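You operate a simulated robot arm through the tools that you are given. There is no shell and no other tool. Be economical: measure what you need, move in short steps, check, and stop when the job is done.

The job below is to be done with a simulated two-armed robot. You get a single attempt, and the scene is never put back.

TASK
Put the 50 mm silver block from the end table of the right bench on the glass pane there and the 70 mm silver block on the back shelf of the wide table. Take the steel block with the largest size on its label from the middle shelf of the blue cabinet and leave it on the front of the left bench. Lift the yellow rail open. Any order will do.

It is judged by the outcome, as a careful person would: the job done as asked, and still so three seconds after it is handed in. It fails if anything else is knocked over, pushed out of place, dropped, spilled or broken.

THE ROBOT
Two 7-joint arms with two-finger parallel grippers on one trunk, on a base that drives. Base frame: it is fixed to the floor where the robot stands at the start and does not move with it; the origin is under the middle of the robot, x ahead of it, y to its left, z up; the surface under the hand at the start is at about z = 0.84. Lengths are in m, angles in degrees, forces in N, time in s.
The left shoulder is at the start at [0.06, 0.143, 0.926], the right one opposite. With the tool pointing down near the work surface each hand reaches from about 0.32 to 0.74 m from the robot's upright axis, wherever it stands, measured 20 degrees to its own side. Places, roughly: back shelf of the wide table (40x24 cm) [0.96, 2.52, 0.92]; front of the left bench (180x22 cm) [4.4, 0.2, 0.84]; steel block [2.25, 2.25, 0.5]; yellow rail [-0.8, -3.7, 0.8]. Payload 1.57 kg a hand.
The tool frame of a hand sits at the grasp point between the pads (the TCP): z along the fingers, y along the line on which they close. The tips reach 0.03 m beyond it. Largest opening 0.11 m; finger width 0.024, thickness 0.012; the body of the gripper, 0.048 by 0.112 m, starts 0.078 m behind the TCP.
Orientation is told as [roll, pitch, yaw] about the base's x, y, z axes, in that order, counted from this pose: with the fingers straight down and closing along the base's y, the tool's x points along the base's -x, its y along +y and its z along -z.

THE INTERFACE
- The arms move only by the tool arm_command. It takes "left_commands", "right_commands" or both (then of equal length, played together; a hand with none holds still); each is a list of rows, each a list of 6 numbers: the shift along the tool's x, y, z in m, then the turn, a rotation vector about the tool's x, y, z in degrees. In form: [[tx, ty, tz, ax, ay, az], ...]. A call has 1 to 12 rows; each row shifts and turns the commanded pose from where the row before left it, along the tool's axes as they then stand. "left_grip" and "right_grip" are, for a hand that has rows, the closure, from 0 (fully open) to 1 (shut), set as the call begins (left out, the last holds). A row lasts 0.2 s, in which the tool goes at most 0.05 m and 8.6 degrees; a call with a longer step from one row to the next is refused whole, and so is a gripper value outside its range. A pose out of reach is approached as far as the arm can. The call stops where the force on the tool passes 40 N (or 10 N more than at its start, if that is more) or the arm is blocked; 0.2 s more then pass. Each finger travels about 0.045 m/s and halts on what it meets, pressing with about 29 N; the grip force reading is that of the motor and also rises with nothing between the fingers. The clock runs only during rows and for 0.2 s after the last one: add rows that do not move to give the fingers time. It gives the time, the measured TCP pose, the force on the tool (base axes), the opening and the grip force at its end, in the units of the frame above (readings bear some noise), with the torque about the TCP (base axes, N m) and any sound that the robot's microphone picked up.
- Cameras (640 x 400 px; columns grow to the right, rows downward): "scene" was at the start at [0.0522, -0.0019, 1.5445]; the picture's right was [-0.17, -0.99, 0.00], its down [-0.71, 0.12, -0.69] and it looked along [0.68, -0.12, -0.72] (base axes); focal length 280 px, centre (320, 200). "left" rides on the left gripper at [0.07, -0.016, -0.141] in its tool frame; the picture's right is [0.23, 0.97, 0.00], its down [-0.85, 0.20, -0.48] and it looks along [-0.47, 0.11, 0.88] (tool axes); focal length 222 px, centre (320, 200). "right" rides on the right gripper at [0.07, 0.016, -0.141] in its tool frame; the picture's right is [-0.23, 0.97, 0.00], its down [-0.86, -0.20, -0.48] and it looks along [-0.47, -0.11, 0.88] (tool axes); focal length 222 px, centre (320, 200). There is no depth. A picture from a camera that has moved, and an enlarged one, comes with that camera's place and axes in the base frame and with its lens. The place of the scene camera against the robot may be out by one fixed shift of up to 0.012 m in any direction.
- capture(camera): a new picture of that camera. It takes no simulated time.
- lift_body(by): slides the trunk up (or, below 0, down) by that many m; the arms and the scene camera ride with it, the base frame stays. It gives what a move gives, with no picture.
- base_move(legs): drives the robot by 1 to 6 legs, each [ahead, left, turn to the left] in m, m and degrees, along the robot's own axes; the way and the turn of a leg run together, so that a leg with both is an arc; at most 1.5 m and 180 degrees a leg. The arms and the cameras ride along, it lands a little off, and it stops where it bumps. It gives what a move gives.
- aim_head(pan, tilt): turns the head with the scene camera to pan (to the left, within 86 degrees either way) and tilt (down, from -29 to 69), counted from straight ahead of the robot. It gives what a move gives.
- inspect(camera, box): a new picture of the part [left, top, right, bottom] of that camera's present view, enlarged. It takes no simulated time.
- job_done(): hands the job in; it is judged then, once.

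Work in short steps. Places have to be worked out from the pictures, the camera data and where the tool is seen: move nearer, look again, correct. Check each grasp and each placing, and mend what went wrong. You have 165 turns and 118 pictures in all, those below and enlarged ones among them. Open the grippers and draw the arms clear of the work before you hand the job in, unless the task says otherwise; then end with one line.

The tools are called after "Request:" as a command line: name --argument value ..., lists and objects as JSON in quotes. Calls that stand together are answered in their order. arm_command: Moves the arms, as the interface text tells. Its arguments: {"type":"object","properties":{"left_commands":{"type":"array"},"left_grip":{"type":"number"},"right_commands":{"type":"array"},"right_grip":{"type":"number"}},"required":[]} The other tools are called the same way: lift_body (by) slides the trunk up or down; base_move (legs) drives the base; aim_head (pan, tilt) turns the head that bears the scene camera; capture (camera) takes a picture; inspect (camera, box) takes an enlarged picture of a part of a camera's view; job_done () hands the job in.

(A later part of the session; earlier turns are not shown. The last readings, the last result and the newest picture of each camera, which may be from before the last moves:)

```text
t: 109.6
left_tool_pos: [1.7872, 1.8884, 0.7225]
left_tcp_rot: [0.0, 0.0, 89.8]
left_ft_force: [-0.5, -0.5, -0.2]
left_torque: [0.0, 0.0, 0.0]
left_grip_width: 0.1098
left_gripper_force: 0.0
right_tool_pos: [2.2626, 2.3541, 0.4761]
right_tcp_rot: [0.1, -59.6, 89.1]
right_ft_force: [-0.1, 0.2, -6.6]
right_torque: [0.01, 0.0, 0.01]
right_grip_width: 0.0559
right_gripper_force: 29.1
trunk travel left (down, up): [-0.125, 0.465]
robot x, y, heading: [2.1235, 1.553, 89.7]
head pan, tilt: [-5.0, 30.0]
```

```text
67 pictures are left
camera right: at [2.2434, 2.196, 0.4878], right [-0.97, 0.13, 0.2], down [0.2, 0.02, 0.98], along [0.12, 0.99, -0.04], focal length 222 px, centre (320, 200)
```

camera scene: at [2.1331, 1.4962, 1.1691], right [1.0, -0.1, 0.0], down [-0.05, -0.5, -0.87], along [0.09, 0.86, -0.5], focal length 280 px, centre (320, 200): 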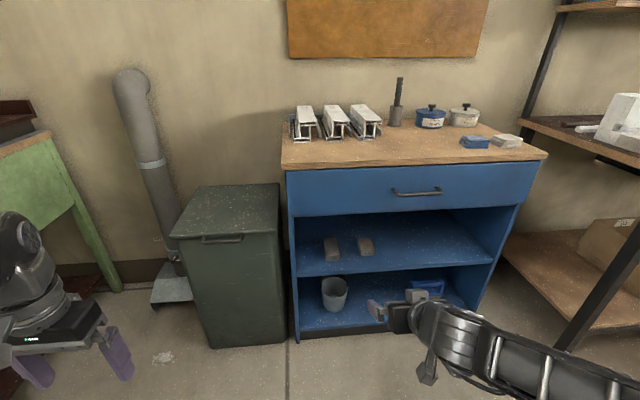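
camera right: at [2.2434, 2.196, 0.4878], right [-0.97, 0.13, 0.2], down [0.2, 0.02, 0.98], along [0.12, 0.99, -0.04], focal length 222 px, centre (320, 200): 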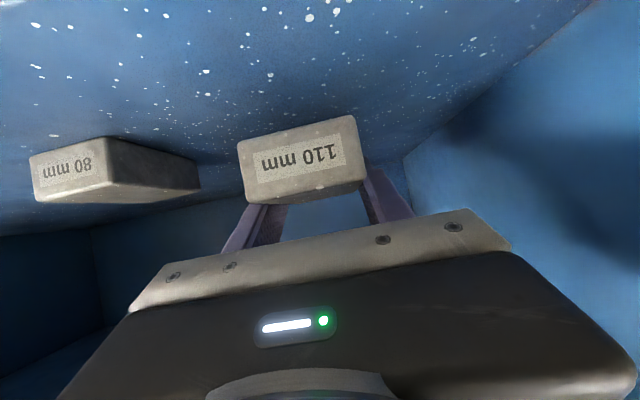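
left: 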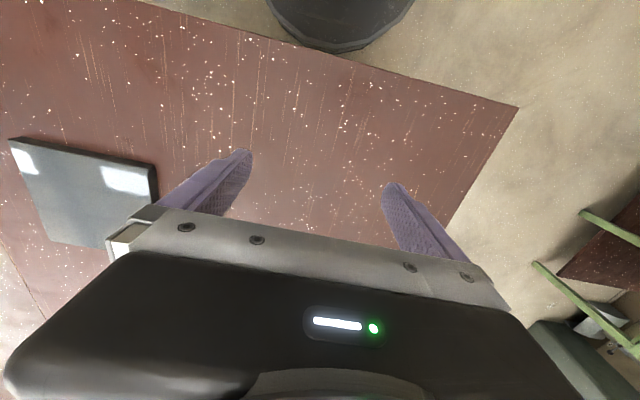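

The 110 mm block is held level (about 0.67 kg, no torque). I raise slightly, back out of the cabinet, and raise the trunk.

Request:
arm_command --right_commands '[[-0.0173, 0, -0.01, 0, 0, 0], [0, 0, 0, 0, 0, 0]]'

Request:
base_move --legs '[[-0.6, 0, 0]]'

Request:
lift_body --by 0.43

Request:
aim_head --pan -80 --tilt 20

Request:
capture --camera "scene"

Request:
capture --camera "right"

```text
t: 110.2
left_tool_pos: [1.7868, 1.8869, 0.7236]
left_tcp_rot: [0.0, -0.1, 89.8]
left_ft_force: [-0.1, 0.8, -0.2]
left_torque: [-0.01, 0.02, -0.02]
left_grip_width: 0.1101
left_gripper_force: 0.0
right_tool_pos: [2.2627, 2.3528, 0.4956]
right_tcp_rot: [0.1, -59.6, 89.1]
right_ft_force: [-0.3, 0.3, -6.7]
right_torque: [0.02, 0.04, 0.02]
right_grip_width: 0.0559
right_gripper_force: 29.5
trunk travel left (down, up): [-0.125, 0.465]
robot x, y, heading: [2.1182, 1.5547, 89.9]
head pan, tilt: [-5.0, 30.0]
```

```text
t: 113.6
left_tool_pos: [1.7852, 1.2864, 0.7224]
left_tcp_rot: [0.0, 0.0, 89.5]
left_ft_force: [0.8, 0.1, 0.4]
left_torque: [0.04, 0.01, 0.02]
left_grip_width: 0.1098
left_gripper_force: 0.1
right_tool_pos: [2.2625, 1.7503, 0.4953]
right_tcp_rot: [0.2, -59.8, 89.0]
right_ft_force: [-0.2, -1.1, -5.9]
right_torque: [0.05, -0.01, -0.01]
right_grip_width: 0.056
right_gripper_force: 29.3
trunk travel left (down, up): [-0.125, 0.465]
robot x, y, heading: [2.117, 0.9493, 89.6]
head pan, tilt: [-5.0, 30.0]
```

```text
refused: 0.43 is not a number from -0.4 to 0.4
```

```text
t: 115.1
left_tool_pos: [1.7843, 1.2853, 0.7223]
left_tcp_rot: [0.0, 0.0, 89.5]
left_ft_force: [0.3, -0.4, 0.1]
left_torque: [0.04, 0.02, -0.02]
left_grip_width: 0.11
left_gripper_force: 0.2
right_tool_pos: [2.262, 1.7506, 0.4962]
right_tcp_rot: [0.1, -59.7, 89.0]
right_ft_force: [0.1, -0.3, -7.0]
right_torque: [0.03, 0.01, 0.0]
right_grip_width: 0.0561
right_gripper_force: 29.4
trunk travel left (down, up): [-0.125, 0.465]
robot x, y, heading: [2.1211, 0.949, 89.6]
head pan, tilt: [-80.0, 20.0]
```

```text
66 pictures are left
camera scene: at [2.2141, 0.9468, 1.1851], right [0.17, -0.99, 0.0], down [-0.34, -0.06, -0.94], along [0.93, 0.16, -0.34], focal length 280 px, centre (320, 200)
```

scene: 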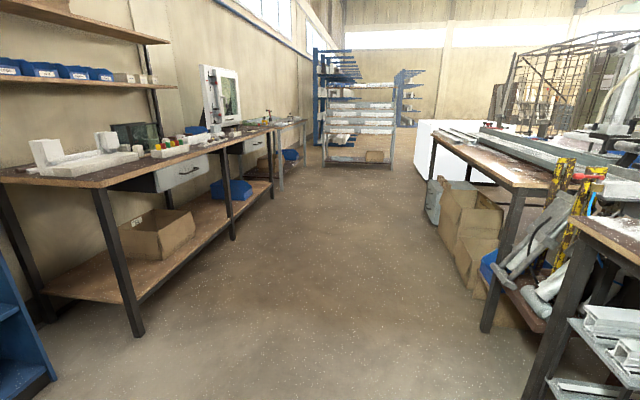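

```text
65 pictures are left
camera right: at [2.2428, 1.593, 0.5071], right [-0.97, 0.13, 0.2], down [0.2, 0.02, 0.98], along [0.13, 0.99, -0.04], focal length 222 px, centre (320, 200)
```

right: 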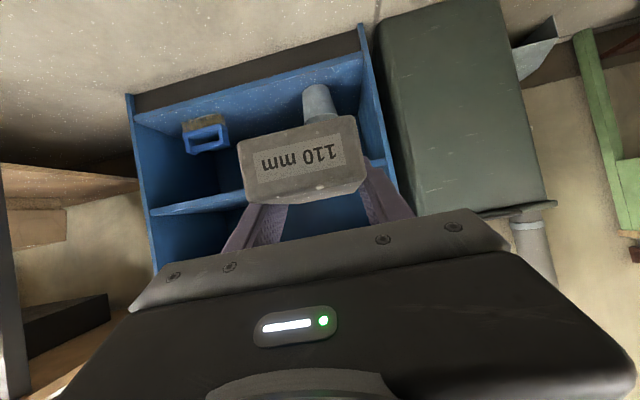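

The bench ahead on the right has its front edge at y≈0.3, x≈3.4–5.4, which matches the "front of the left bench". I raise the trunk, turn, and drive along the aisle to face it.

Request:
lift_body --by 0.4

Request:
base_move --legs '[[0, 0, -89.6], [1.3, 0.3, 0], [0.6, 0, 0]]'

Request:
aim_head --pan -60 --tilt 30

Request:
capture --camera "scene"

```text
t: 118.9
left_tool_pos: [1.7848, 1.2864, 1.1235]
left_tcp_rot: [0.0, 0.0, 89.6]
left_ft_force: [0.6, 0.6, 0.1]
left_torque: [0.0, -0.03, -0.01]
left_grip_width: 0.1099
left_gripper_force: 0.1
right_tool_pos: [2.2613, 1.7501, 0.8955]
right_tcp_rot: [0.2, -59.6, 89.1]
right_ft_force: [-0.2, -0.2, -7.6]
right_torque: [0.04, 0.02, -0.02]
right_grip_width: 0.0559
right_gripper_force: 28.9
trunk travel left (down, up): [-0.525, 0.065]
robot x, y, heading: [2.1132, 0.9497, 89.6]
head pan, tilt: [-80.0, 20.0]
```

```text
t: 132.4
left_tool_pos: [4.3604, 1.6102, 1.1233]
left_tcp_rot: [-0.1, -0.1, 1.6]
left_ft_force: [0.6, -0.2, -0.2]
left_torque: [-0.02, 0.01, 0.01]
left_grip_width: 0.1098
left_gripper_force: 0.0
right_tool_pos: [4.841, 1.1485, 0.8946]
right_tcp_rot: [0.1, -59.7, 0.9]
right_ft_force: [0.4, -0.5, -6.3]
right_torque: [0.04, -0.02, 0.0]
right_grip_width: 0.0558
right_gripper_force: 28.4
trunk travel left (down, up): [-0.525, 0.065]
robot x, y, heading: [4.0321, 1.2634, 1.5]
head pan, tilt: [-80.0, 20.0]
```

```text
t: 133.3
left_tool_pos: [4.3603, 1.6102, 1.1224]
left_tcp_rot: [0.0, -0.1, 1.7]
left_ft_force: [-0.2, -0.1, -0.8]
left_torque: [-0.03, 0.0, 0.05]
left_grip_width: 0.1101
left_gripper_force: 0.1
right_tool_pos: [4.8403, 1.1497, 0.8941]
right_tcp_rot: [0.0, -59.6, 0.9]
right_ft_force: [-0.5, 0.1, -6.7]
right_torque: [0.0, -0.04, 0.02]
right_grip_width: 0.056
right_gripper_force: 29.1
trunk travel left (down, up): [-0.525, 0.065]
robot x, y, heading: [4.0362, 1.2635, 1.6]
head pan, tilt: [-60.0, 30.0]
```

```text
64 pictures are left
camera scene: at [4.0553, 1.1985, 1.5691], right [-0.85, -0.52, 0.0], down [-0.26, 0.43, -0.87], along [0.45, -0.74, -0.5], focal length 280 px, centre (320, 200)
```

scene: 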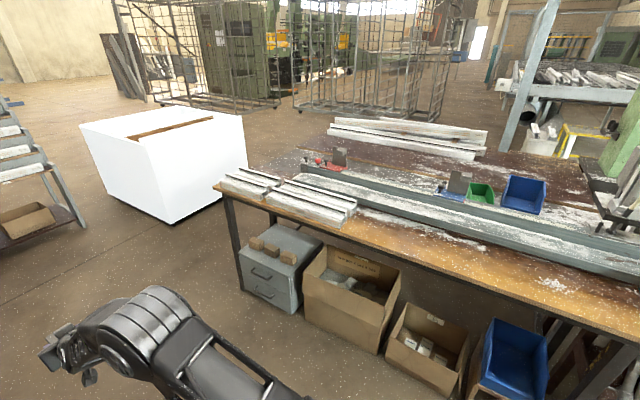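

The wood strip in front of the metal rail is free around x 3.7–4.4, y 0.04–0.30. I turn to face it and raise the trunk a little for clearance.

Request:
base_move --legs '[[0, 0, -91.6]]'

Request:
lift_body --by 0.05

Request:
aim_head --pan -10 --tilt 40

Request:
capture --camera "scene"

```text
t: 137.5
left_tool_pos: [4.379, 0.9388, 1.1229]
left_tcp_rot: [0.0, 0.0, -88.4]
left_ft_force: [-0.2, 0.5, -0.7]
left_torque: [0.01, 0.0, -0.03]
left_grip_width: 0.1102
left_gripper_force: 0.2
right_tool_pos: [3.9171, 0.4602, 0.8952]
right_tcp_rot: [0.1, -59.5, -89.2]
right_ft_force: [0.2, 0.6, -6.2]
right_torque: [-0.03, -0.01, 0.0]
right_grip_width: 0.0559
right_gripper_force: 29.0
trunk travel left (down, up): [-0.525, 0.065]
robot x, y, heading: [4.0358, 1.2633, -88.5]
head pan, tilt: [-60.0, 30.0]
```

```text
t: 138.4
left_tool_pos: [4.3785, 0.939, 1.173]
left_tcp_rot: [0.0, 0.0, -88.5]
left_ft_force: [-0.1, 0.4, 0.3]
left_torque: [0.0, 0.01, 0.0]
left_grip_width: 0.11
left_gripper_force: 0.1
right_tool_pos: [3.9164, 0.4589, 0.9439]
right_tcp_rot: [0.0, -59.6, -89.2]
right_ft_force: [0.1, 0.5, -6.8]
right_torque: [-0.06, -0.01, 0.01]
right_grip_width: 0.0559
right_gripper_force: 29.2
trunk travel left (down, up): [-0.575, 0.015]
robot x, y, heading: [4.0299, 1.2632, -88.6]
head pan, tilt: [-60.0, 30.0]
```

```text
t: 139.6
left_tool_pos: [4.3791, 0.9377, 1.1732]
left_tcp_rot: [-0.1, 0.1, -88.5]
left_ft_force: [-0.1, 0.2, 0.6]
left_torque: [0.02, -0.01, 0.02]
left_grip_width: 0.1099
left_gripper_force: 0.0
right_tool_pos: [3.9163, 0.4594, 0.9443]
right_tcp_rot: [0.1, -59.6, -89.0]
right_ft_force: [-0.3, -0.4, -6.2]
right_torque: [-0.03, 0.0, -0.03]
right_grip_width: 0.0559
right_gripper_force: 28.7
trunk travel left (down, up): [-0.575, 0.015]
robot x, y, heading: [4.0337, 1.262, -88.3]
head pan, tilt: [-10.0, 40.0]
```

```text
63 pictures are left
camera scene: at [4.0234, 1.2214, 1.6037], right [-0.99, 0.15, 0.0], down [0.1, 0.64, -0.77], along [-0.11, -0.76, -0.64], focal length 280 px, centre (320, 200)
```

scene: 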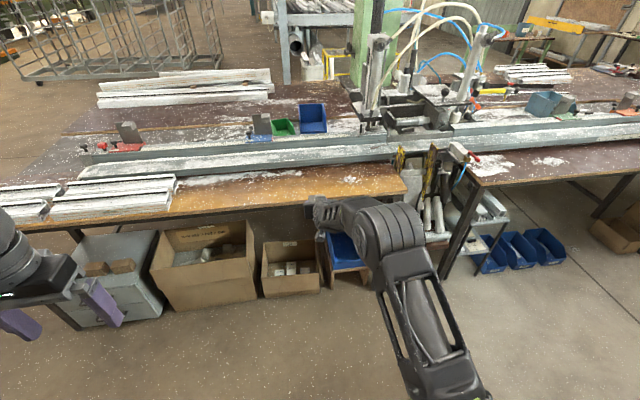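

The strip at x≈3.9 is free. I drive ahead 0.27 m so the block comes over it.

Request:
base_move --legs '[[0.27, 0, -1.6]]'

Request:
capture --camera "right"

Request:
capture --camera "scene"

```text
t: 141.6
left_tool_pos: [4.37, 0.6463, 1.1725]
left_tcp_rot: [0.1, 0.0, -90.5]
left_ft_force: [0.3, 0.0, 0.1]
left_torque: [0.04, -0.01, -0.02]
left_grip_width: 0.1101
left_gripper_force: 0.1
right_tool_pos: [3.891, 0.1822, 0.9445]
right_tcp_rot: [0.2, -59.4, -91.1]
right_ft_force: [1.0, -0.6, -6.6]
right_torque: [-0.04, 0.03, -0.02]
right_grip_width: 0.056
right_gripper_force: 29.3
trunk travel left (down, up): [-0.575, 0.015]
robot x, y, heading: [4.0369, 0.9805, -90.6]
head pan, tilt: [-10.0, 40.0]
```

```text
62 pictures are left
camera right: at [3.9103, 0.339, 0.9562], right [0.97, -0.13, 0.2], down [-0.2, -0.02, 0.98], along [-0.13, -0.99, -0.04], focal length 222 px, centre (320, 200)
```

right: 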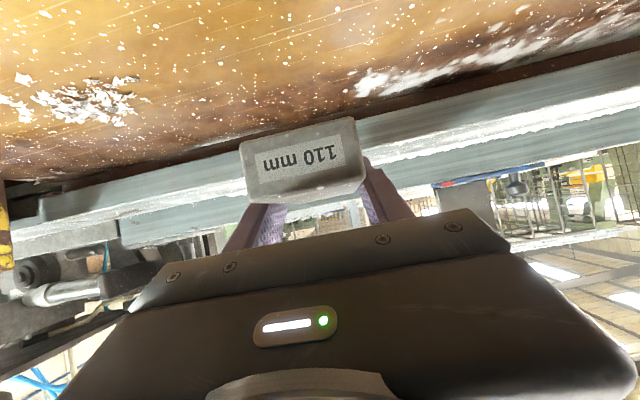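

```text
61 pictures are left
camera scene: at [4.0241, 0.9401, 1.6036], right [-0.98, 0.18, 0.0], down [0.12, 0.63, -0.77], along [-0.14, -0.75, -0.64], focal length 280 px, centre (320, 200)
```

scene: 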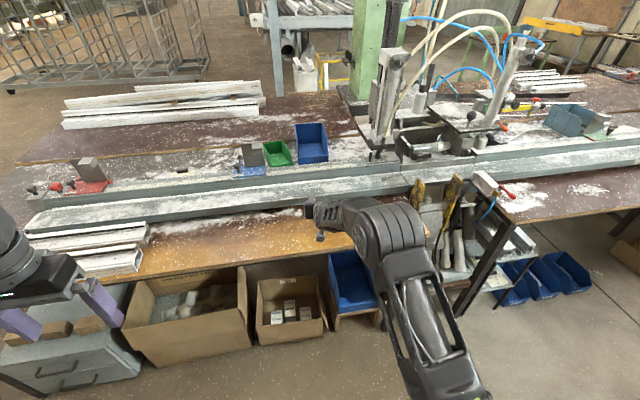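

The block (y≈0.13–0.24) is over the free wood, clear of the rail at y≈0.05. I lower it in steps.

Request:
arm_command --right_commands '[[0.0238, 0, 0.0138, 0, 0, 0], [0.0238, 0, 0.0138, 0, 0, 0], [0, 0, 0, 0, 0, 0]]'

Request:
arm_command --right_commands '[[0.0035, 0, 0.002, 0, 0, 0], [0, 0, 0, 0, 0, 0]]'

Request:
arm_command --right_commands '[[0.0035, 0, 0.002, 0, 0, 0], [0, 0, 0, 0, 0, 0]]'

Request:
arm_command --right_commands '[[0.0026, 0, 0.0015, 0, 0, 0], [0, 0, 0, 0, 0, 0]]'

```text
t: 142.4
left_tool_pos: [4.3711, 0.6463, 1.1735]
left_tcp_rot: [0.0, 0.0, -90.5]
left_ft_force: [0.2, 0.5, 0.1]
left_torque: [0.01, -0.01, 0.0]
left_grip_width: 0.1101
left_gripper_force: 0.1
right_tool_pos: [3.8917, 0.1808, 0.8903]
right_tcp_rot: [0.1, -59.6, -91.1]
right_ft_force: [0.2, 0.1, -6.6]
right_torque: [-0.04, -0.02, -0.03]
right_grip_width: 0.0558
right_gripper_force: 29.0
trunk travel left (down, up): [-0.575, 0.015]
robot x, y, heading: [4.0329, 0.9848, -90.6]
head pan, tilt: [-10.0, 40.0]
```

```text
t: 143.0
left_tool_pos: [4.3703, 0.6468, 1.1738]
left_tcp_rot: [-0.1, 0.1, -90.5]
left_ft_force: [0.0, -0.6, -0.2]
left_torque: [-0.02, 0.0, 0.0]
left_grip_width: 0.1099
left_gripper_force: 0.0
right_tool_pos: [3.8928, 0.1833, 0.886]
right_tcp_rot: [0.1, -59.6, -91.1]
right_ft_force: [0.5, 0.2, -6.6]
right_torque: [-0.08, -0.05, -0.03]
right_grip_width: 0.0559
right_gripper_force: 28.7
trunk travel left (down, up): [-0.575, 0.015]
robot x, y, heading: [4.037, 0.9817, -90.4]
head pan, tilt: [-10.0, 40.0]
```

```text
t: 143.6
left_tool_pos: [4.37, 0.6472, 1.1734]
left_tcp_rot: [0.0, -0.1, -90.5]
left_ft_force: [-0.3, -0.6, -0.1]
left_torque: [0.0, -0.01, 0.0]
left_grip_width: 0.11
left_gripper_force: 0.1
right_tool_pos: [3.8921, 0.1833, 0.8837]
right_tcp_rot: [0.1, -59.7, -91.2]
right_ft_force: [-0.4, -0.7, -6.8]
right_torque: [-0.02, -0.02, 0.05]
right_grip_width: 0.056
right_gripper_force: 28.3
trunk travel left (down, up): [-0.575, 0.015]
robot x, y, heading: [4.0326, 0.983, -90.4]
head pan, tilt: [-10.0, 40.0]
```

```text
t: 144.2
left_tool_pos: [4.3698, 0.6469, 1.1739]
left_tcp_rot: [0.0, 0.0, -90.5]
left_ft_force: [0.3, 0.0, 0.1]
left_torque: [0.05, 0.01, 0.0]
left_grip_width: 0.11
left_gripper_force: 0.2
right_tool_pos: [3.8928, 0.1833, 0.8802]
right_tcp_rot: [0.0, -59.6, -91.2]
right_ft_force: [-0.5, -0.3, -7.0]
right_torque: [-0.02, 0.0, -0.01]
right_grip_width: 0.0559
right_gripper_force: 29.0
trunk travel left (down, up): [-0.575, 0.015]
robot x, y, heading: [4.0372, 0.9856, -90.4]
head pan, tilt: [-10.0, 40.0]
```

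No contact yet, so I continue in 2–3 mm steps.

Request:
arm_command --right_commands '[[0.0026, 0, 0.0015, 0, 0, 0], [0, 0, 0, 0, 0, 0]]'

Request:
arm_command --right_commands '[[0.0022, 0, 0.0012, 0, 0, 0], [0, 0, 0, 0, 0, 0]]'

Request:
arm_command --right_commands '[[0.0017, 0, 0.001, 0, 0, 0], [0, 0, 0, 0, 0, 0]]'

```text
t: 144.8
left_tool_pos: [4.3703, 0.6451, 1.1731]
left_tcp_rot: [0.0, 0.0, -90.5]
left_ft_force: [-0.2, -0.7, 0.4]
left_torque: [0.0, -0.05, 0.04]
left_grip_width: 0.11
left_gripper_force: 0.0
right_tool_pos: [3.8934, 0.1832, 0.8766]
right_tcp_rot: [0.0, -59.6, -91.1]
right_ft_force: [0.4, 0.2, -6.2]
right_torque: [0.0, 0.03, 0.02]
right_grip_width: 0.0557
right_gripper_force: 29.0
trunk travel left (down, up): [-0.575, 0.015]
robot x, y, heading: [4.037, 0.9818, -90.4]
head pan, tilt: [-10.0, 40.0]
```

```text
t: 145.4
left_tool_pos: [4.37, 0.6455, 1.1726]
left_tcp_rot: [0.1, -0.1, -90.5]
left_ft_force: [0.4, 0.2, -0.6]
left_torque: [0.02, 0.0, 0.0]
left_grip_width: 0.11
left_gripper_force: 0.1
right_tool_pos: [3.8915, 0.1839, 0.8745]
right_tcp_rot: [0.1, -59.6, -91.1]
right_ft_force: [0.0, 0.0, -6.6]
right_torque: [-0.02, 0.0, -0.02]
right_grip_width: 0.0562
right_gripper_force: 29.7
trunk travel left (down, up): [-0.575, 0.015]
robot x, y, heading: [4.0344, 0.9822, -90.4]
head pan, tilt: [-10.0, 40.0]
```

```text
t: 146.0
left_tool_pos: [4.3711, 0.6469, 1.1734]
left_tcp_rot: [0.0, 0.0, -90.5]
left_ft_force: [0.4, 1.1, 0.4]
left_torque: [0.01, 0.0, -0.01]
left_grip_width: 0.1101
left_gripper_force: 0.1
right_tool_pos: [3.8914, 0.1839, 0.8726]
right_tcp_rot: [0.0, -59.6, -91.1]
right_ft_force: [-0.3, 0.0, -6.5]
right_torque: [-0.05, 0.02, 0.0]
right_grip_width: 0.0558
right_gripper_force: 29.2
trunk travel left (down, up): [-0.575, 0.015]
robot x, y, heading: [4.0319, 0.9853, -90.4]
head pan, tilt: [-10.0, 40.0]
```

Request:
arm_command --right_commands '[[0.0017, 0, 0.001, 0, 0, 0], [0, 0, 0, 0, 0, 0]]'

Request:
arm_command --right_commands '[[0.0017, 0, 0.001, 0, 0, 0], [0, 0, 0, 0, 0, 0]]'

Request:
capture --camera "right"

```text
t: 146.6
left_tool_pos: [4.37, 0.6472, 1.1725]
left_tcp_rot: [0.0, 0.0, -90.5]
left_ft_force: [0.6, -0.7, -0.1]
left_torque: [-0.01, 0.01, 0.0]
left_grip_width: 0.1102
left_gripper_force: 0.1
right_tool_pos: [3.8921, 0.1836, 0.8697]
right_tcp_rot: [0.2, -59.6, -91.1]
right_ft_force: [0.1, 0.6, -7.0]
right_torque: [-0.03, -0.01, 0.02]
right_grip_width: 0.0561
right_gripper_force: 29.2
trunk travel left (down, up): [-0.575, 0.015]
robot x, y, heading: [4.0412, 0.9845, -90.6]
head pan, tilt: [-10.0, 40.0]
```

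```text
t: 147.2
left_tool_pos: [4.3692, 0.6475, 1.1736]
left_tcp_rot: [0.0, 0.1, -90.5]
left_ft_force: [0.1, 1.6, 0.4]
left_torque: [-0.01, -0.01, -0.02]
left_grip_width: 0.1098
left_gripper_force: 0.0
right_tool_pos: [3.8912, 0.1815, 0.8677]
right_tcp_rot: [0.1, -59.6, -91.1]
right_ft_force: [0.9, -0.4, -4.9]
right_torque: [-0.06, 0.0, -0.02]
right_grip_width: 0.056
right_gripper_force: 29.2
trunk travel left (down, up): [-0.575, 0.015]
robot x, y, heading: [4.0376, 0.9829, -90.4]
head pan, tilt: [-10.0, 40.0]
```

```text
60 pictures are left
camera right: at [3.9101, 0.3402, 0.8793], right [0.97, -0.13, 0.2], down [-0.2, -0.02, 0.98], along [-0.13, -0.99, -0.04], focal length 222 px, centre (320, 200)
```

right: 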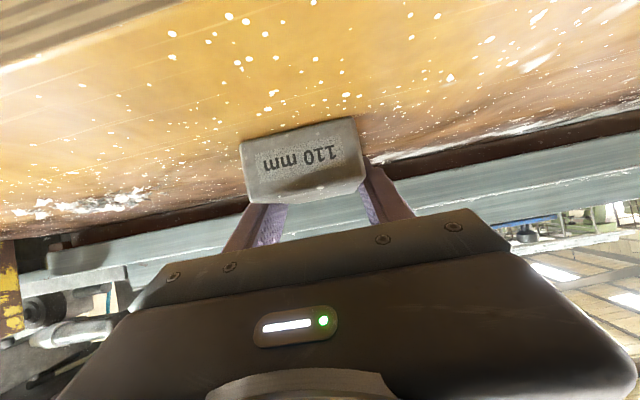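

Force is starting to unload (−4.9 N). I go down a touch more to seat it.

Request:
arm_command --right_commands '[[0.0013, 0, 0.0008, 0, 0, 0], [0, 0, 0, 0, 0, 0]]'

Request:
arm_command --right_commands '[[0.0009, 0, 0.0005, 0, 0, 0], [0, 0, 0, 0, 0, 0]]'

```text
t: 147.8
left_tool_pos: [4.3713, 0.6463, 1.1723]
left_tcp_rot: [0.1, -0.1, -90.6]
left_ft_force: [-0.7, -0.2, 0.4]
left_torque: [0.0, -0.01, -0.01]
left_grip_width: 0.11
left_gripper_force: 0.0
right_tool_pos: [3.8913, 0.1829, 0.8679]
right_tcp_rot: [0.1, -59.7, -91.2]
right_ft_force: [1.1, 0.1, 1.3]
right_torque: [0.33, 0.13, -0.07]
right_grip_width: 0.056
right_gripper_force: 28.8
trunk travel left (down, up): [-0.575, 0.015]
robot x, y, heading: [4.0375, 0.9831, -90.6]
head pan, tilt: [-10.0, 40.0]
```

```text
t: 148.4
left_tool_pos: [4.3689, 0.6474, 1.1732]
left_tcp_rot: [-0.1, -0.1, -90.5]
left_ft_force: [-0.2, -0.3, 0.0]
left_torque: [0.02, 0.05, 0.01]
left_grip_width: 0.11
left_gripper_force: 0.0
right_tool_pos: [3.8909, 0.1841, 0.8689]
right_tcp_rot: [-0.1, -59.8, -91.0]
right_ft_force: [-0.7, -0.2, 7.5]
right_torque: [0.79, 0.08, 0.03]
right_grip_width: 0.0561
right_gripper_force: 29.2
trunk travel left (down, up): [-0.575, 0.015]
robot x, y, heading: [4.0359, 0.9846, -90.7]
head pan, tilt: [-10.0, 40.0]
```

Seated. I open wide and back out along the fingers, then check.

Request:
arm_command --right_commands '[[0, 0, 0, 0, 0, 0], [0, 0, 0, 0, 0, 0], [0, 0, 0, 0, 0, 0], [0, 0, 0, 0, 0, 0], [0, 0, -0.04, 0, 0, 0], [0, 0, -0.04, 0, 0, 0], [0, 0, -0.04, 0, 0, 0], [0, 0, -0.04, 0, 0, 0], [0, 0, 0, 0, 0, 0]]' --right_grip 0.1

Request:
capture --camera "right"

```text
t: 150.4
left_tool_pos: [4.3708, 0.6474, 1.173]
left_tcp_rot: [0.0, 0.0, -90.5]
left_ft_force: [-0.6, -0.2, 1.1]
left_torque: [-0.02, 0.03, 0.0]
left_grip_width: 0.11
left_gripper_force: 0.0
right_tool_pos: [3.8938, 0.3209, 0.9436]
right_tcp_rot: [0.0, -59.6, -91.1]
right_ft_force: [0.3, 0.4, -0.3]
right_torque: [0.0, -0.03, -0.01]
right_grip_width: 0.099
right_gripper_force: 0.1
trunk travel left (down, up): [-0.575, 0.015]
robot x, y, heading: [4.0393, 0.9834, -90.4]
head pan, tilt: [-10.0, 40.0]
```

```text
59 pictures are left
camera right: at [3.9112, 0.4773, 0.956], right [0.97, -0.13, 0.2], down [-0.2, -0.02, 0.98], along [-0.13, -0.99, -0.04], focal length 222 px, centre (320, 200)
```

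right: 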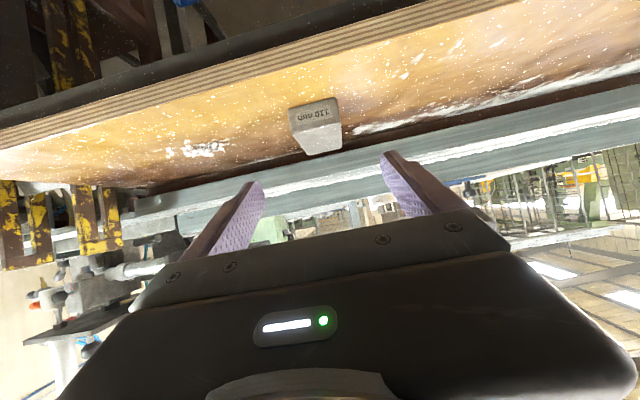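

The 110 mm block rests on the front of the left bench. I draw the hand in, back away, and drive west along the aisle toward the yellow rail.

Request:
arm_command --right_commands '[[0, 0, -0.04, 0, 0, 0], [0, 0, -0.04, 0, 0, 0], [0, 0, -0.04, 0, 0, 0], [0, 0, -0.04, 0, 0, 0], [0, 0, 0, 0, 0, 0]]'

Request:
base_move --legs '[[-0.15, 0, 0], [0, 0, -89.5], [1.5, 0, 0], [1.5, 0, 0]]'

Request:
aim_head --pan 0 --tilt 30

Request:
capture --camera "scene"

```text
t: 151.6
left_tool_pos: [4.3692, 0.646, 1.1732]
left_tcp_rot: [0.0, 0.1, -90.5]
left_ft_force: [0.3, 0.1, 0.8]
left_torque: [0.0, 0.03, -0.02]
left_grip_width: 0.1103
left_gripper_force: 0.0
right_tool_pos: [3.8982, 0.4569, 1.0263]
right_tcp_rot: [-0.1, -59.6, -91.0]
right_ft_force: [-0.7, 0.5, 0.7]
right_torque: [-0.01, -0.01, 0.0]
right_grip_width: 0.0989
right_gripper_force: 0.2
trunk travel left (down, up): [-0.575, 0.015]
robot x, y, heading: [4.0332, 0.983, -90.4]
head pan, tilt: [-10.0, 40.0]
```

```text
t: 170.9
left_tool_pos: [0.6729, 0.841, 1.173]
left_tcp_rot: [0.1, 0.0, 179.1]
left_ft_force: [-0.5, 0.0, -0.5]
left_torque: [0.0, 0.0, -0.01]
left_grip_width: 0.1099
left_gripper_force: 0.0
right_tool_pos: [0.4865, 1.3141, 1.0268]
right_tcp_rot: [0.1, -59.6, 178.5]
right_ft_force: [0.5, -0.5, 0.0]
right_torque: [0.02, 0.01, 0.0]
right_grip_width: 0.099
right_gripper_force: 0.0
trunk travel left (down, up): [-0.575, 0.015]
robot x, y, heading: [1.0115, 1.17, 179.3]
head pan, tilt: [-10.0, 40.0]
```

```text
t: 171.6
left_tool_pos: [0.6719, 0.8403, 1.172]
left_tcp_rot: [0.0, -0.1, 179.0]
left_ft_force: [0.3, -0.1, -0.5]
left_torque: [-0.01, 0.06, 0.03]
left_grip_width: 0.11
left_gripper_force: 0.0
right_tool_pos: [0.4867, 1.315, 1.0273]
right_tcp_rot: [0.1, -59.7, 178.5]
right_ft_force: [-0.8, 0.9, -0.3]
right_torque: [-0.01, 0.01, 0.0]
right_grip_width: 0.0992
right_gripper_force: 0.0
trunk travel left (down, up): [-0.575, 0.015]
robot x, y, heading: [1.0167, 1.1753, 179.2]
head pan, tilt: [0.0, 30.0]
```

```text
58 pictures are left
camera scene: at [0.9545, 1.1853, 1.619], right [0.02, 1.0, 0.0], down [0.5, -0.01, -0.87], along [-0.87, 0.01, -0.5], focal length 280 px, centre (320, 200)
```

scene: 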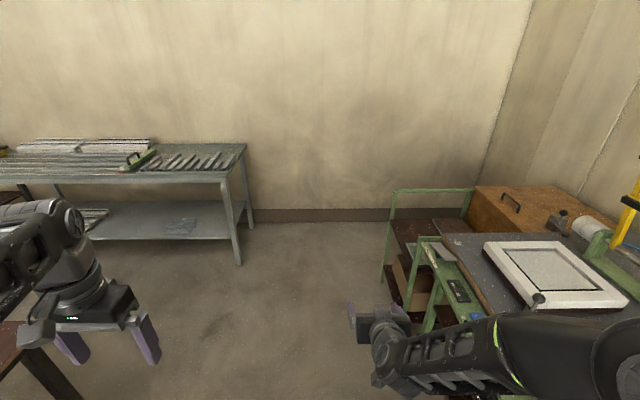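

The aisle between the end table (x≥0.36) and the metal bench (x≤-0.67) leads south. I drive to x≈-0.15, turn to face -y, and go on carefully.

Request:
base_move --legs '[[1.16, 0, 0], [0, 0, 90.8], [1.2, 0, 0]]'

Request:
capture --camera "scene"

```text
t: 187.0
left_tool_pos: [0.214, -0.3527, 1.1727]
left_tcp_rot: [0.0, 0.1, -89.6]
left_ft_force: [-0.3, 0.5, -0.1]
left_torque: [0.03, -0.01, -0.02]
left_grip_width: 0.1098
left_gripper_force: 0.0
right_tool_pos: [-0.2567, -0.5506, 1.0264]
right_tcp_rot: [0.1, -59.5, -90.2]
right_ft_force: [0.3, 0.0, -0.2]
right_torque: [0.02, 0.01, 0.01]
right_grip_width: 0.0988
right_gripper_force: 0.1
trunk travel left (down, up): [-0.575, 0.015]
robot x, y, heading: [-0.125, -0.0207, -89.7]
head pan, tilt: [0.0, 30.0]
```

```text
57 pictures are left
camera scene: at [-0.122, -0.0704, 1.619], right [-1.0, -0.01, 0.0], down [0.0, 0.5, -0.87], along [0.01, -0.87, -0.5], focal length 280 px, centre (320, 200)
```

scene: 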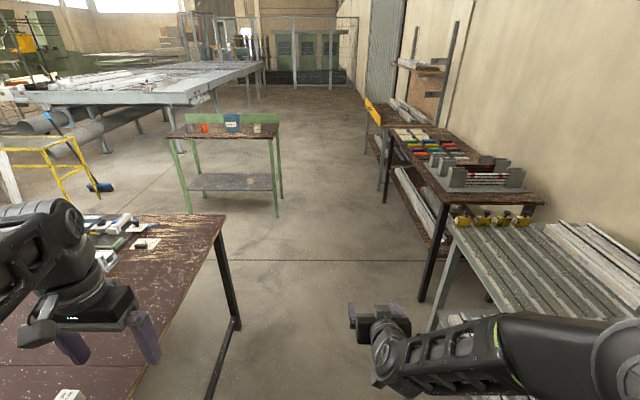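

The aisle is clear down to the far bench with the yellow rail, which I judge near (-0.75, -3.55). I drive on to about y = -2.4 and look.

Request:
base_move --legs '[[1.5, 0, 0], [0.9, 0, 0]]'

Request:
aim_head --pan -25 --tilt 25

Request:
capture --camera "scene"

```text
t: 198.7
left_tool_pos: [0.2646, -2.7214, 1.1722]
left_tcp_rot: [0.0, 0.0, -87.3]
left_ft_force: [-0.9, 0.1, 0.6]
left_torque: [-0.01, 0.0, -0.01]
left_grip_width: 0.1099
left_gripper_force: 0.0
right_tool_pos: [-0.1965, -2.9372, 1.027]
right_tcp_rot: [0.1, -59.6, -87.8]
right_ft_force: [-0.2, -0.3, -0.5]
right_torque: [0.01, -0.01, 0.01]
right_grip_width: 0.0993
right_gripper_force: 0.1
trunk travel left (down, up): [-0.575, 0.015]
robot x, y, heading: [-0.0877, -2.4022, -87.4]
head pan, tilt: [0.0, 30.0]
```

```text
t: 199.6
left_tool_pos: [0.264, -2.7193, 1.1737]
left_tcp_rot: [0.0, -0.1, -87.3]
left_ft_force: [-0.5, 0.3, 0.0]
left_torque: [-0.02, 0.03, 0.0]
left_grip_width: 0.1102
left_gripper_force: 0.1
right_tool_pos: [-0.1959, -2.937, 1.0259]
right_tcp_rot: [0.1, -59.6, -88.0]
right_ft_force: [-0.3, 0.3, 0.1]
right_torque: [-0.04, 0.02, 0.01]
right_grip_width: 0.0988
right_gripper_force: 0.0
trunk travel left (down, up): [-0.575, 0.015]
robot x, y, heading: [-0.0872, -2.4004, -87.2]
head pan, tilt: [-25.0, 25.0]
```

```text
56 pictures are left
camera scene: at [-0.1212, -2.4464, 1.627], right [-0.93, 0.38, 0.0], down [0.16, 0.39, -0.91], along [-0.34, -0.84, -0.42], focal length 280 px, centre (320, 200)
```

scene: 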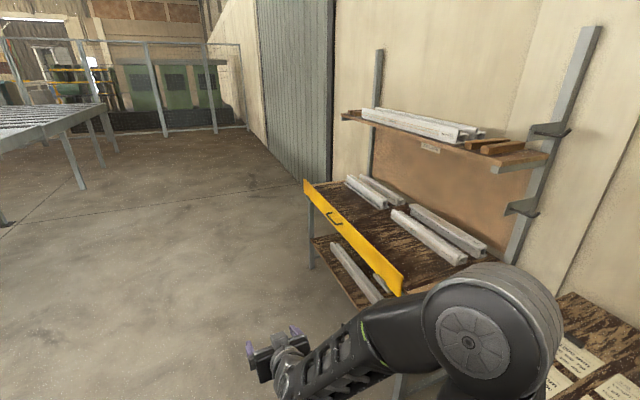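

The yellow rail runs along the bench front with a dark handle near its middle. I enlarge it to see how it's mounted.

Request:
inspect --camera "scene" --box '[290, 165, 430, 305]'

```text
2.86 times, centred on (360, 235) of scene
camera zoom: at [-0.1212, -2.4464, 1.627], right [-0.93, 0.38, 0.0], down [0.16, 0.39, -0.91], along [-0.34, -0.84, -0.42], focal length 799 px, centre (206, 100)
```

zoom: 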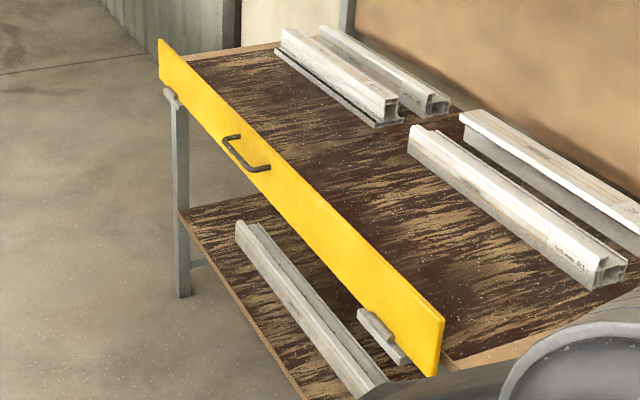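

The rail runs along x≈-0.76 from y≈-4.34 to -3.14, with its bow handle at about (-0.73, -3.76, 0.84). I'll back up, turn to face the bench (heading 180), and slide south along it so the elbows clear the green table.

Request:
base_move --legs '[[-0.6, 0, 0], [0, 0, -92.6]]'

Request:
aim_head --pan 60 --tilt 35

Request:
capture --camera "scene"

```text
t: 206.9
left_tool_pos: [-0.4474, -2.1565, 1.1736]
left_tcp_rot: [-0.1, -0.1, -178.6]
left_ft_force: [0.5, -0.3, -0.6]
left_torque: [0.03, -0.01, 0.03]
left_grip_width: 0.1098
left_gripper_force: 0.2
right_tool_pos: [-0.6523, -1.6898, 1.0267]
right_tcp_rot: [0.1, -59.6, -179.2]
right_ft_force: [-0.2, -0.4, -0.1]
right_torque: [0.02, 0.0, 0.02]
right_grip_width: 0.0992
right_gripper_force: 0.1
trunk travel left (down, up): [-0.575, 0.015]
robot x, y, heading: [-0.1175, -1.8102, -178.6]
head pan, tilt: [-25.0, 25.0]
```

```text
t: 208.5
left_tool_pos: [-0.4455, -2.1559, 1.172]
left_tcp_rot: [0.0, -0.1, -178.7]
left_ft_force: [1.0, 0.1, 0.1]
left_torque: [0.01, -0.02, 0.0]
left_grip_width: 0.11
left_gripper_force: 0.0
right_tool_pos: [-0.6513, -1.6911, 1.0276]
right_tcp_rot: [0.1, -59.6, -179.3]
right_ft_force: [-0.4, 0.2, -0.7]
right_torque: [0.0, -0.02, 0.02]
right_grip_width: 0.0992
right_gripper_force: 0.1
trunk travel left (down, up): [-0.575, 0.015]
robot x, y, heading: [-0.1181, -1.8115, -178.8]
head pan, tilt: [60.0, 35.0]
```

```text
54 pictures are left
camera scene: at [-0.1298, -1.8763, 1.6113], right [-0.88, 0.48, 0.0], down [0.28, 0.5, -0.82], along [-0.39, -0.72, -0.57], focal length 280 px, centre (320, 200)
```

scene: 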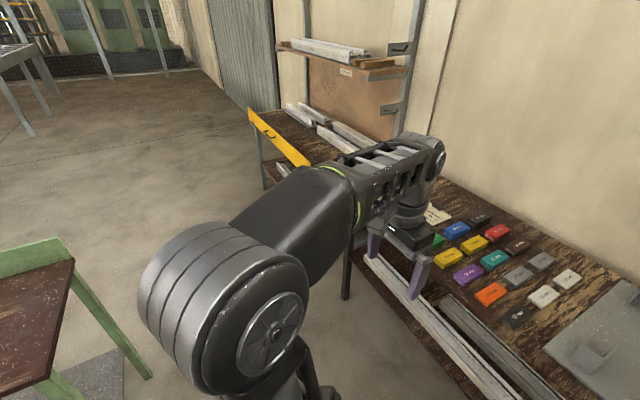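

The elbow is clear of the green table. I slide south along the bench toward the rail.

Request:
base_move --legs '[[0.04, 0.5, -1.2], [0, 1.0, 0]]'

Request:
base_move --legs '[[0, 0.6, 0], [-0.2, 0, 0]]'

Request:
aim_head --pan 0 --tilt 45

Request:
capture --camera "scene"

```text
t: 216.2
left_tool_pos: [-0.4965, -3.6371, 1.1734]
left_tcp_rot: [0.0, -0.1, 179.2]
left_ft_force: [-0.8, -0.2, 0.3]
left_torque: [0.04, -0.02, 0.03]
left_grip_width: 0.1101
left_gripper_force: 0.1
right_tool_pos: [-0.685, -3.164, 1.0261]
right_tcp_rot: [0.0, -59.8, 178.7]
right_ft_force: [1.0, 0.0, 0.6]
right_torque: [0.0, 0.01, 0.0]
right_grip_width: 0.0991
right_gripper_force: 0.0
trunk travel left (down, up): [-0.575, 0.015]
robot x, y, heading: [-0.1584, -3.3065, 179.1]
head pan, tilt: [60.0, 35.0]
```

```text
t: 220.8
left_tool_pos: [-0.3024, -4.2446, 1.1739]
left_tcp_rot: [-0.1, 0.0, 179.0]
left_ft_force: [0.4, 0.8, 0.2]
left_torque: [-0.04, 0.03, 0.02]
left_grip_width: 0.1099
left_gripper_force: 0.1
right_tool_pos: [-0.4884, -3.7697, 1.0272]
right_tcp_rot: [0.2, -59.7, 178.4]
right_ft_force: [0.2, 0.1, 0.5]
right_torque: [-0.01, -0.01, -0.01]
right_grip_width: 0.099
right_gripper_force: 0.2
trunk travel left (down, up): [-0.575, 0.015]
robot x, y, heading: [0.0341, -3.9118, 179.1]
head pan, tilt: [60.0, 35.0]
```

```text
t: 222.1
left_tool_pos: [-0.3035, -4.2452, 1.1723]
left_tcp_rot: [0.0, -0.1, 179.0]
left_ft_force: [0.2, -0.6, 0.0]
left_torque: [0.0, 0.01, -0.01]
left_grip_width: 0.1101
left_gripper_force: 0.1
right_tool_pos: [-0.4894, -3.7707, 1.0269]
right_tcp_rot: [0.0, -59.6, 178.5]
right_ft_force: [-0.3, 0.7, -0.7]
right_torque: [-0.04, -0.01, -0.03]
right_grip_width: 0.0988
right_gripper_force: 0.1
trunk travel left (down, up): [-0.575, 0.015]
robot x, y, heading: [0.0334, -3.9149, 179.0]
head pan, tilt: [0.0, 45.0]
```

```text
53 pictures are left
camera scene: at [-0.0119, -3.9011, 1.5965], right [0.02, 1.0, 0.0], down [0.71, -0.01, -0.71], along [-0.71, 0.01, -0.71], focal length 280 px, centre (320, 200)
```

scene: 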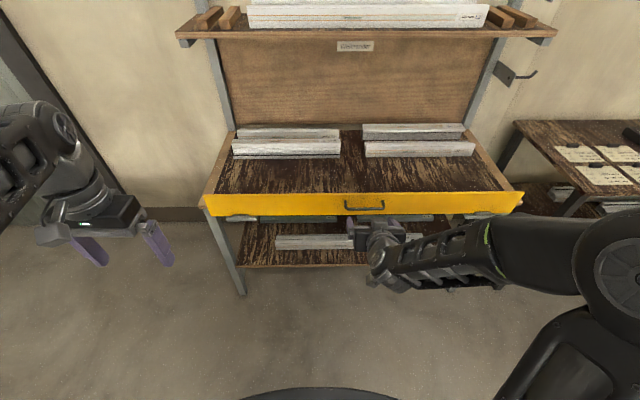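

I enlarge the rail and handle.

Request:
inspect --camera "scene" --box '[190, 170, 380, 240]'

Request:
inspect --camera "scene" --box '[360, 160, 540, 240]'

Request:
capture --camera "right"

```text
3.37 times, centred on (285, 205) of scene
camera zoom: at [-0.0119, -3.9011, 1.5965], right [0.02, 1.0, 0.0], down [0.71, -0.01, -0.71], along [-0.71, 0.01, -0.71], focal length 942 px, centre (438, 183)
```

zoom: 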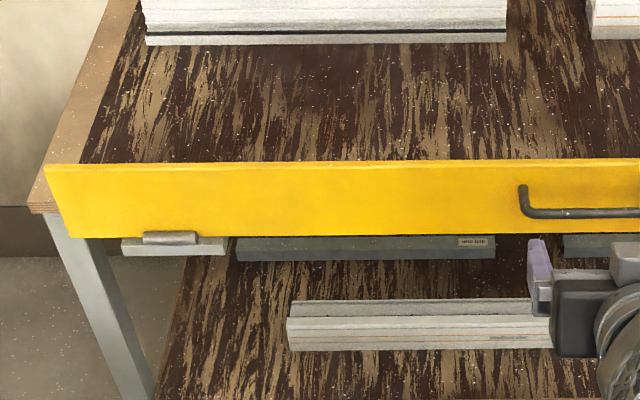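

```text
3.56 times, centred on (450, 200) of scene
camera zoom: at [-0.0119, -3.9011, 1.5965], right [0.02, 1.0, 0.0], down [0.71, -0.01, -0.71], along [-0.71, 0.01, -0.71], focal length 994 px, centre (-142, 200)
```

zoom: 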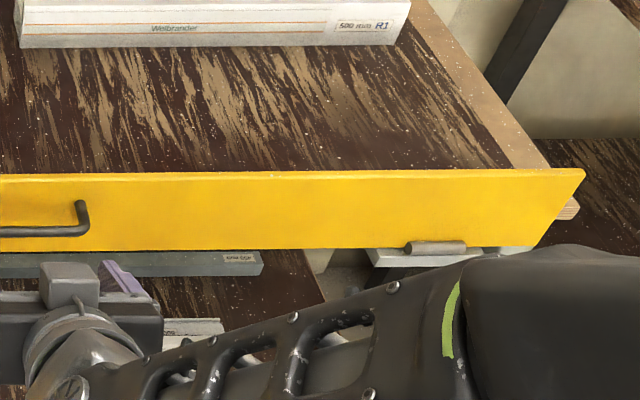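

```text
50 pictures are left
camera right: at [-0.3333, -3.7914, 1.038], right [-0.14, -0.97, 0.2], down [-0.01, 0.2, 0.98], along [-0.99, 0.13, -0.04], focal length 222 px, centre (320, 200)
```

right: 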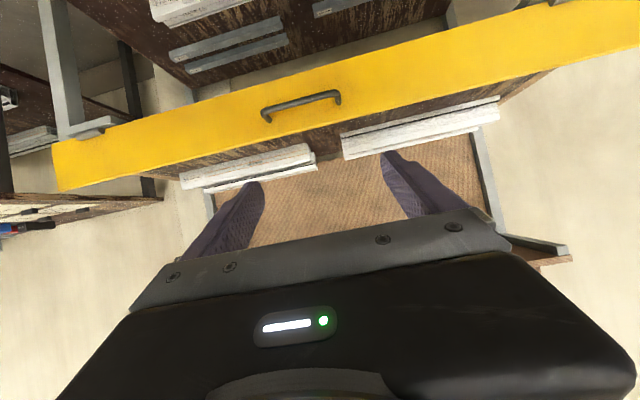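

Cylindrical fittings sit at the rail's lower edge. I look at them closely before deciding how it moves.

Request:
inspect --camera "scene" --box '[195, 180, 275, 230]'

Request:
inspect --camera "right" --box '[240, 70, 360, 145]'

Request:
inspect --camera "right" --box '[40, 100, 200, 200]'

```text
8.00 times, centred on (235, 205) of scene
camera zoom: at [-0.0119, -3.9011, 1.5965], right [0.02, 1.0, 0.0], down [0.71, -0.01, -0.71], along [-0.71, 0.01, -0.71], focal length 2236 px, centre (1000, 160)
```

zoom: 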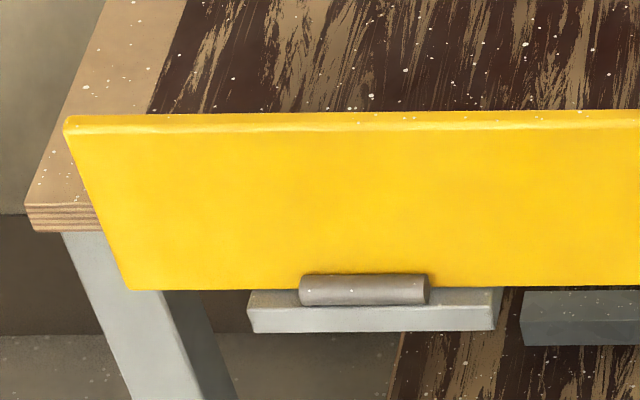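

```text
5.33 times, centred on (300, 108) of right
camera zoom: at [-0.3333, -3.7914, 1.038], right [-0.14, -0.97, 0.2], down [-0.01, 0.2, 0.98], along [-0.99, 0.13, -0.04], focal length 1185 px, centre (427, 693)
```

zoom: 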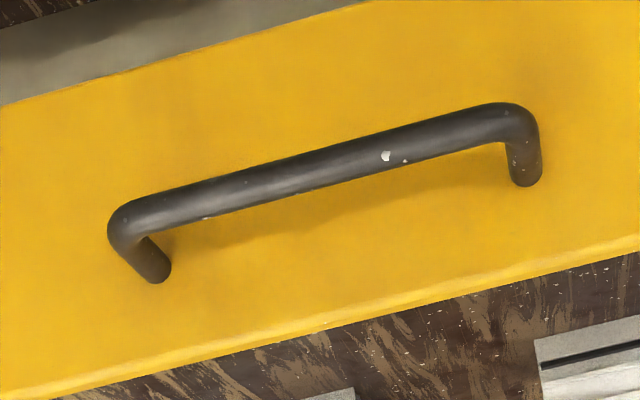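

```text
4.00 times, centred on (120, 150) of right
camera zoom: at [-0.3333, -3.7914, 1.038], right [-0.14, -0.97, 0.2], down [-0.01, 0.2, 0.98], along [-0.99, 0.13, -0.04], focal length 888 px, centre (1120, 400)
```

zoom: 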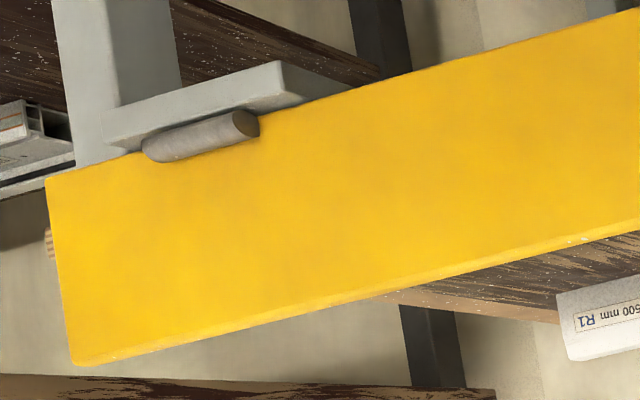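

The fittings are hinge barrels on the rail's bottom edge, so the rail pivots outward about its lower edge. The handle bar is at about (-0.716, -3.736, 0.842). I back up slightly and turn the right hand to point straight at the handle with the fingers closing vertically.

Request:
base_move --legs '[[-0.12, 0, 1.0]]'

Request:
arm_command --right_commands '[[0, 0, 0, 0, -7.5, 0], [0, 0, 0, 0, -7.5, 0], [0, 0, 0, 0, -7.5, 0], [0, 0, 0, 0, -7.5, 0], [0, 0, 0, 0, 0, -8], [0, 0, 0, 0, 0, -8], [0, 0, 0, 0, 0, -8], [0, 0, 0, 0, 0, -8], [0, 0, 0, 0, 0, 0]]' --right_grip 0.3

```text
t: 223.3
left_tool_pos: [-0.1708, -4.2524, 1.1736]
left_tcp_rot: [0.0, -0.2, -179.8]
left_ft_force: [0.4, 0.5, 0.5]
left_torque: [-0.03, 0.07, 0.0]
left_grip_width: 0.1099
left_gripper_force: 0.0
right_tool_pos: [-0.3673, -3.7814, 1.0264]
right_tcp_rot: [0.0, -59.6, 179.6]
right_ft_force: [0.9, 0.6, 0.4]
right_torque: [0.0, 0.0, -0.03]
right_grip_width: 0.0993
right_gripper_force: 0.1
trunk travel left (down, up): [-0.575, 0.015]
robot x, y, heading: [0.1615, -3.9167, -180.2]
head pan, tilt: [0.0, 45.0]
```

```text
t: 225.3
left_tool_pos: [-0.1738, -4.2532, 1.1723]
left_tcp_rot: [0.0, -0.1, -179.9]
left_ft_force: [-0.3, -0.1, -0.5]
left_torque: [0.03, 0.01, 0.01]
left_grip_width: 0.1098
left_gripper_force: 0.1
right_tool_pos: [-0.3772, -3.7855, 1.0242]
right_tcp_rot: [-75.5, -57.1, -102.8]
right_ft_force: [0.8, -0.2, -0.9]
right_torque: [0.01, -0.02, -0.02]
right_grip_width: 0.0771
right_gripper_force: 0.0
right hand out of reach, approached as far as the arm can: row 2, 4
trunk travel left (down, up): [-0.575, 0.015]
robot x, y, heading: [0.1603, -3.9138, -180.1]
head pan, tilt: [0.0, 45.0]
```

Continue the roll while moving a little forward, then look.

Request:
arm_command --right_commands '[[0, 0, 0.02, 0, 0, -8], [0, 0, 0.02, 0, 0, -8], [0, 0, 0.02, 0, 0, -8], [0, 0, 0.02, 0, 0, -8], [0, 0, 0.0, 0, 0, -8], [0, 0, 0, 0, 0, -8], [0, 0, 0, 0, 0, -8], [0, 0, 0, 0, 0, -2], [0, 0, 0, 0, 0, 0]]'

Request:
capture --camera "right"

Request:
capture --camera "scene"

```text
t: 227.3
left_tool_pos: [-0.1741, -4.2519, 1.1735]
left_tcp_rot: [0.0, -0.1, -179.9]
left_ft_force: [0.2, 0.9, 0.2]
left_torque: [-0.03, 0.0, -0.02]
left_grip_width: 0.1101
left_gripper_force: 0.0
right_tool_pos: [-0.4557, -3.7845, 1.014]
right_tcp_rot: [-82.2, 0.1, -90.4]
right_ft_force: [0.1, -0.3, 0.1]
right_torque: [-0.01, 0.0, 0.0]
right_grip_width: 0.0768
right_gripper_force: 0.0
trunk travel left (down, up): [-0.575, 0.015]
robot x, y, heading: [0.1587, -3.9177, -180.0]
head pan, tilt: [0.0, 45.0]
```

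```text
46 pictures are left
camera right: at [-0.3145, -3.7151, 1.0174], right [0.13, -0.23, -0.96], down [0.44, -0.86, 0.26], along [-0.89, -0.46, -0.01], focal length 222 px, centre (320, 200)
```

right: 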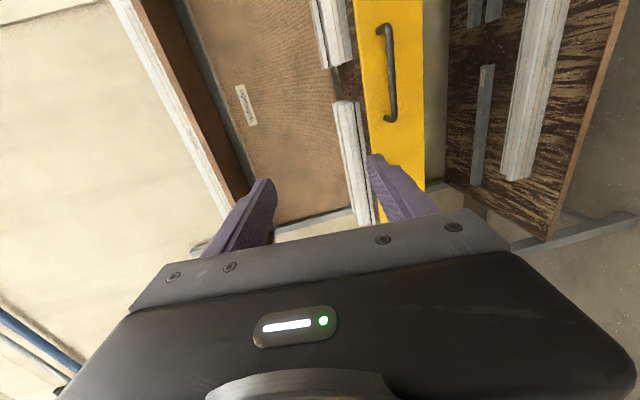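

```text
45 pictures are left
camera scene: at [0.1113, -3.9029, 1.5964], right [0.0, 1.0, 0.0], down [0.71, 0.0, -0.71], along [-0.71, 0.0, -0.71], focal length 280 px, centre (320, 200)
```

scene: 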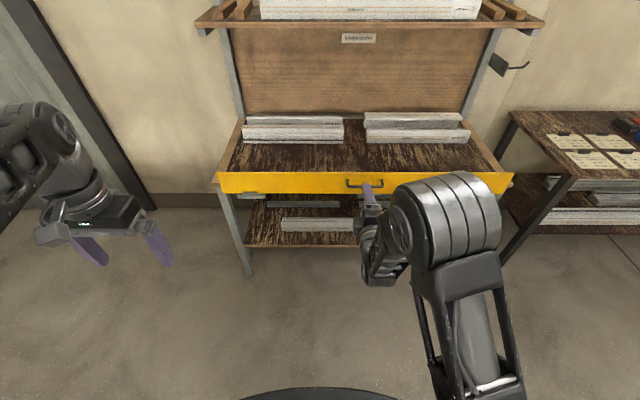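

The tool now points at the rail with its closing axis vertical, except for an 8° droop. I level it and go to a pre-grasp 11 cm in front of the bar.

Request:
arm_command --right_commands '[[0, 0, 0, 7.8, 0, 0], [0.0097, 0.0344, 0.0288, 0, 0, 0], [0.0097, 0.0344, 0.0288, 0, 0, 0], [0.0097, 0.0344, 0.0288, 0, 0, 0], [0.0097, 0.0344, 0.0288, 0, 0, 0], [0.0097, 0.0344, 0.0288, 0, 0, 0], [0, 0, 0, 0, 0, 0]]'

Request:
capture --camera "right"

```text
t: 228.9
left_tool_pos: [-0.1738, -4.2522, 1.1726]
left_tcp_rot: [0.0, -0.1, -179.9]
left_ft_force: [1.3, 0.5, 0.3]
left_torque: [0.0, 0.04, -0.02]
left_grip_width: 0.1098
left_gripper_force: 0.0
right_tool_pos: [-0.5975, -3.7338, 0.845]
right_tcp_rot: [-90.0, 0.0, -90.4]
right_ft_force: [-0.4, 0.6, 0.2]
right_torque: [-0.02, -0.02, 0.0]
right_grip_width: 0.077
right_gripper_force: 0.1
trunk travel left (down, up): [-0.575, 0.015]
robot x, y, heading: [0.155, -3.9162, -179.8]
head pan, tilt: [0.0, 45.0]
```

```text
44 pictures are left
camera right: at [-0.457, -3.665, 0.83], right [0.0, -0.23, -0.97], down [0.47, -0.86, 0.2], along [-0.88, -0.46, 0.11], focal length 222 px, centre (320, 200)
```

right: 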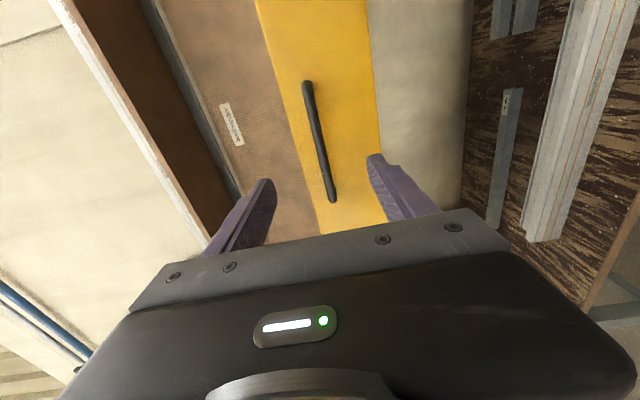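

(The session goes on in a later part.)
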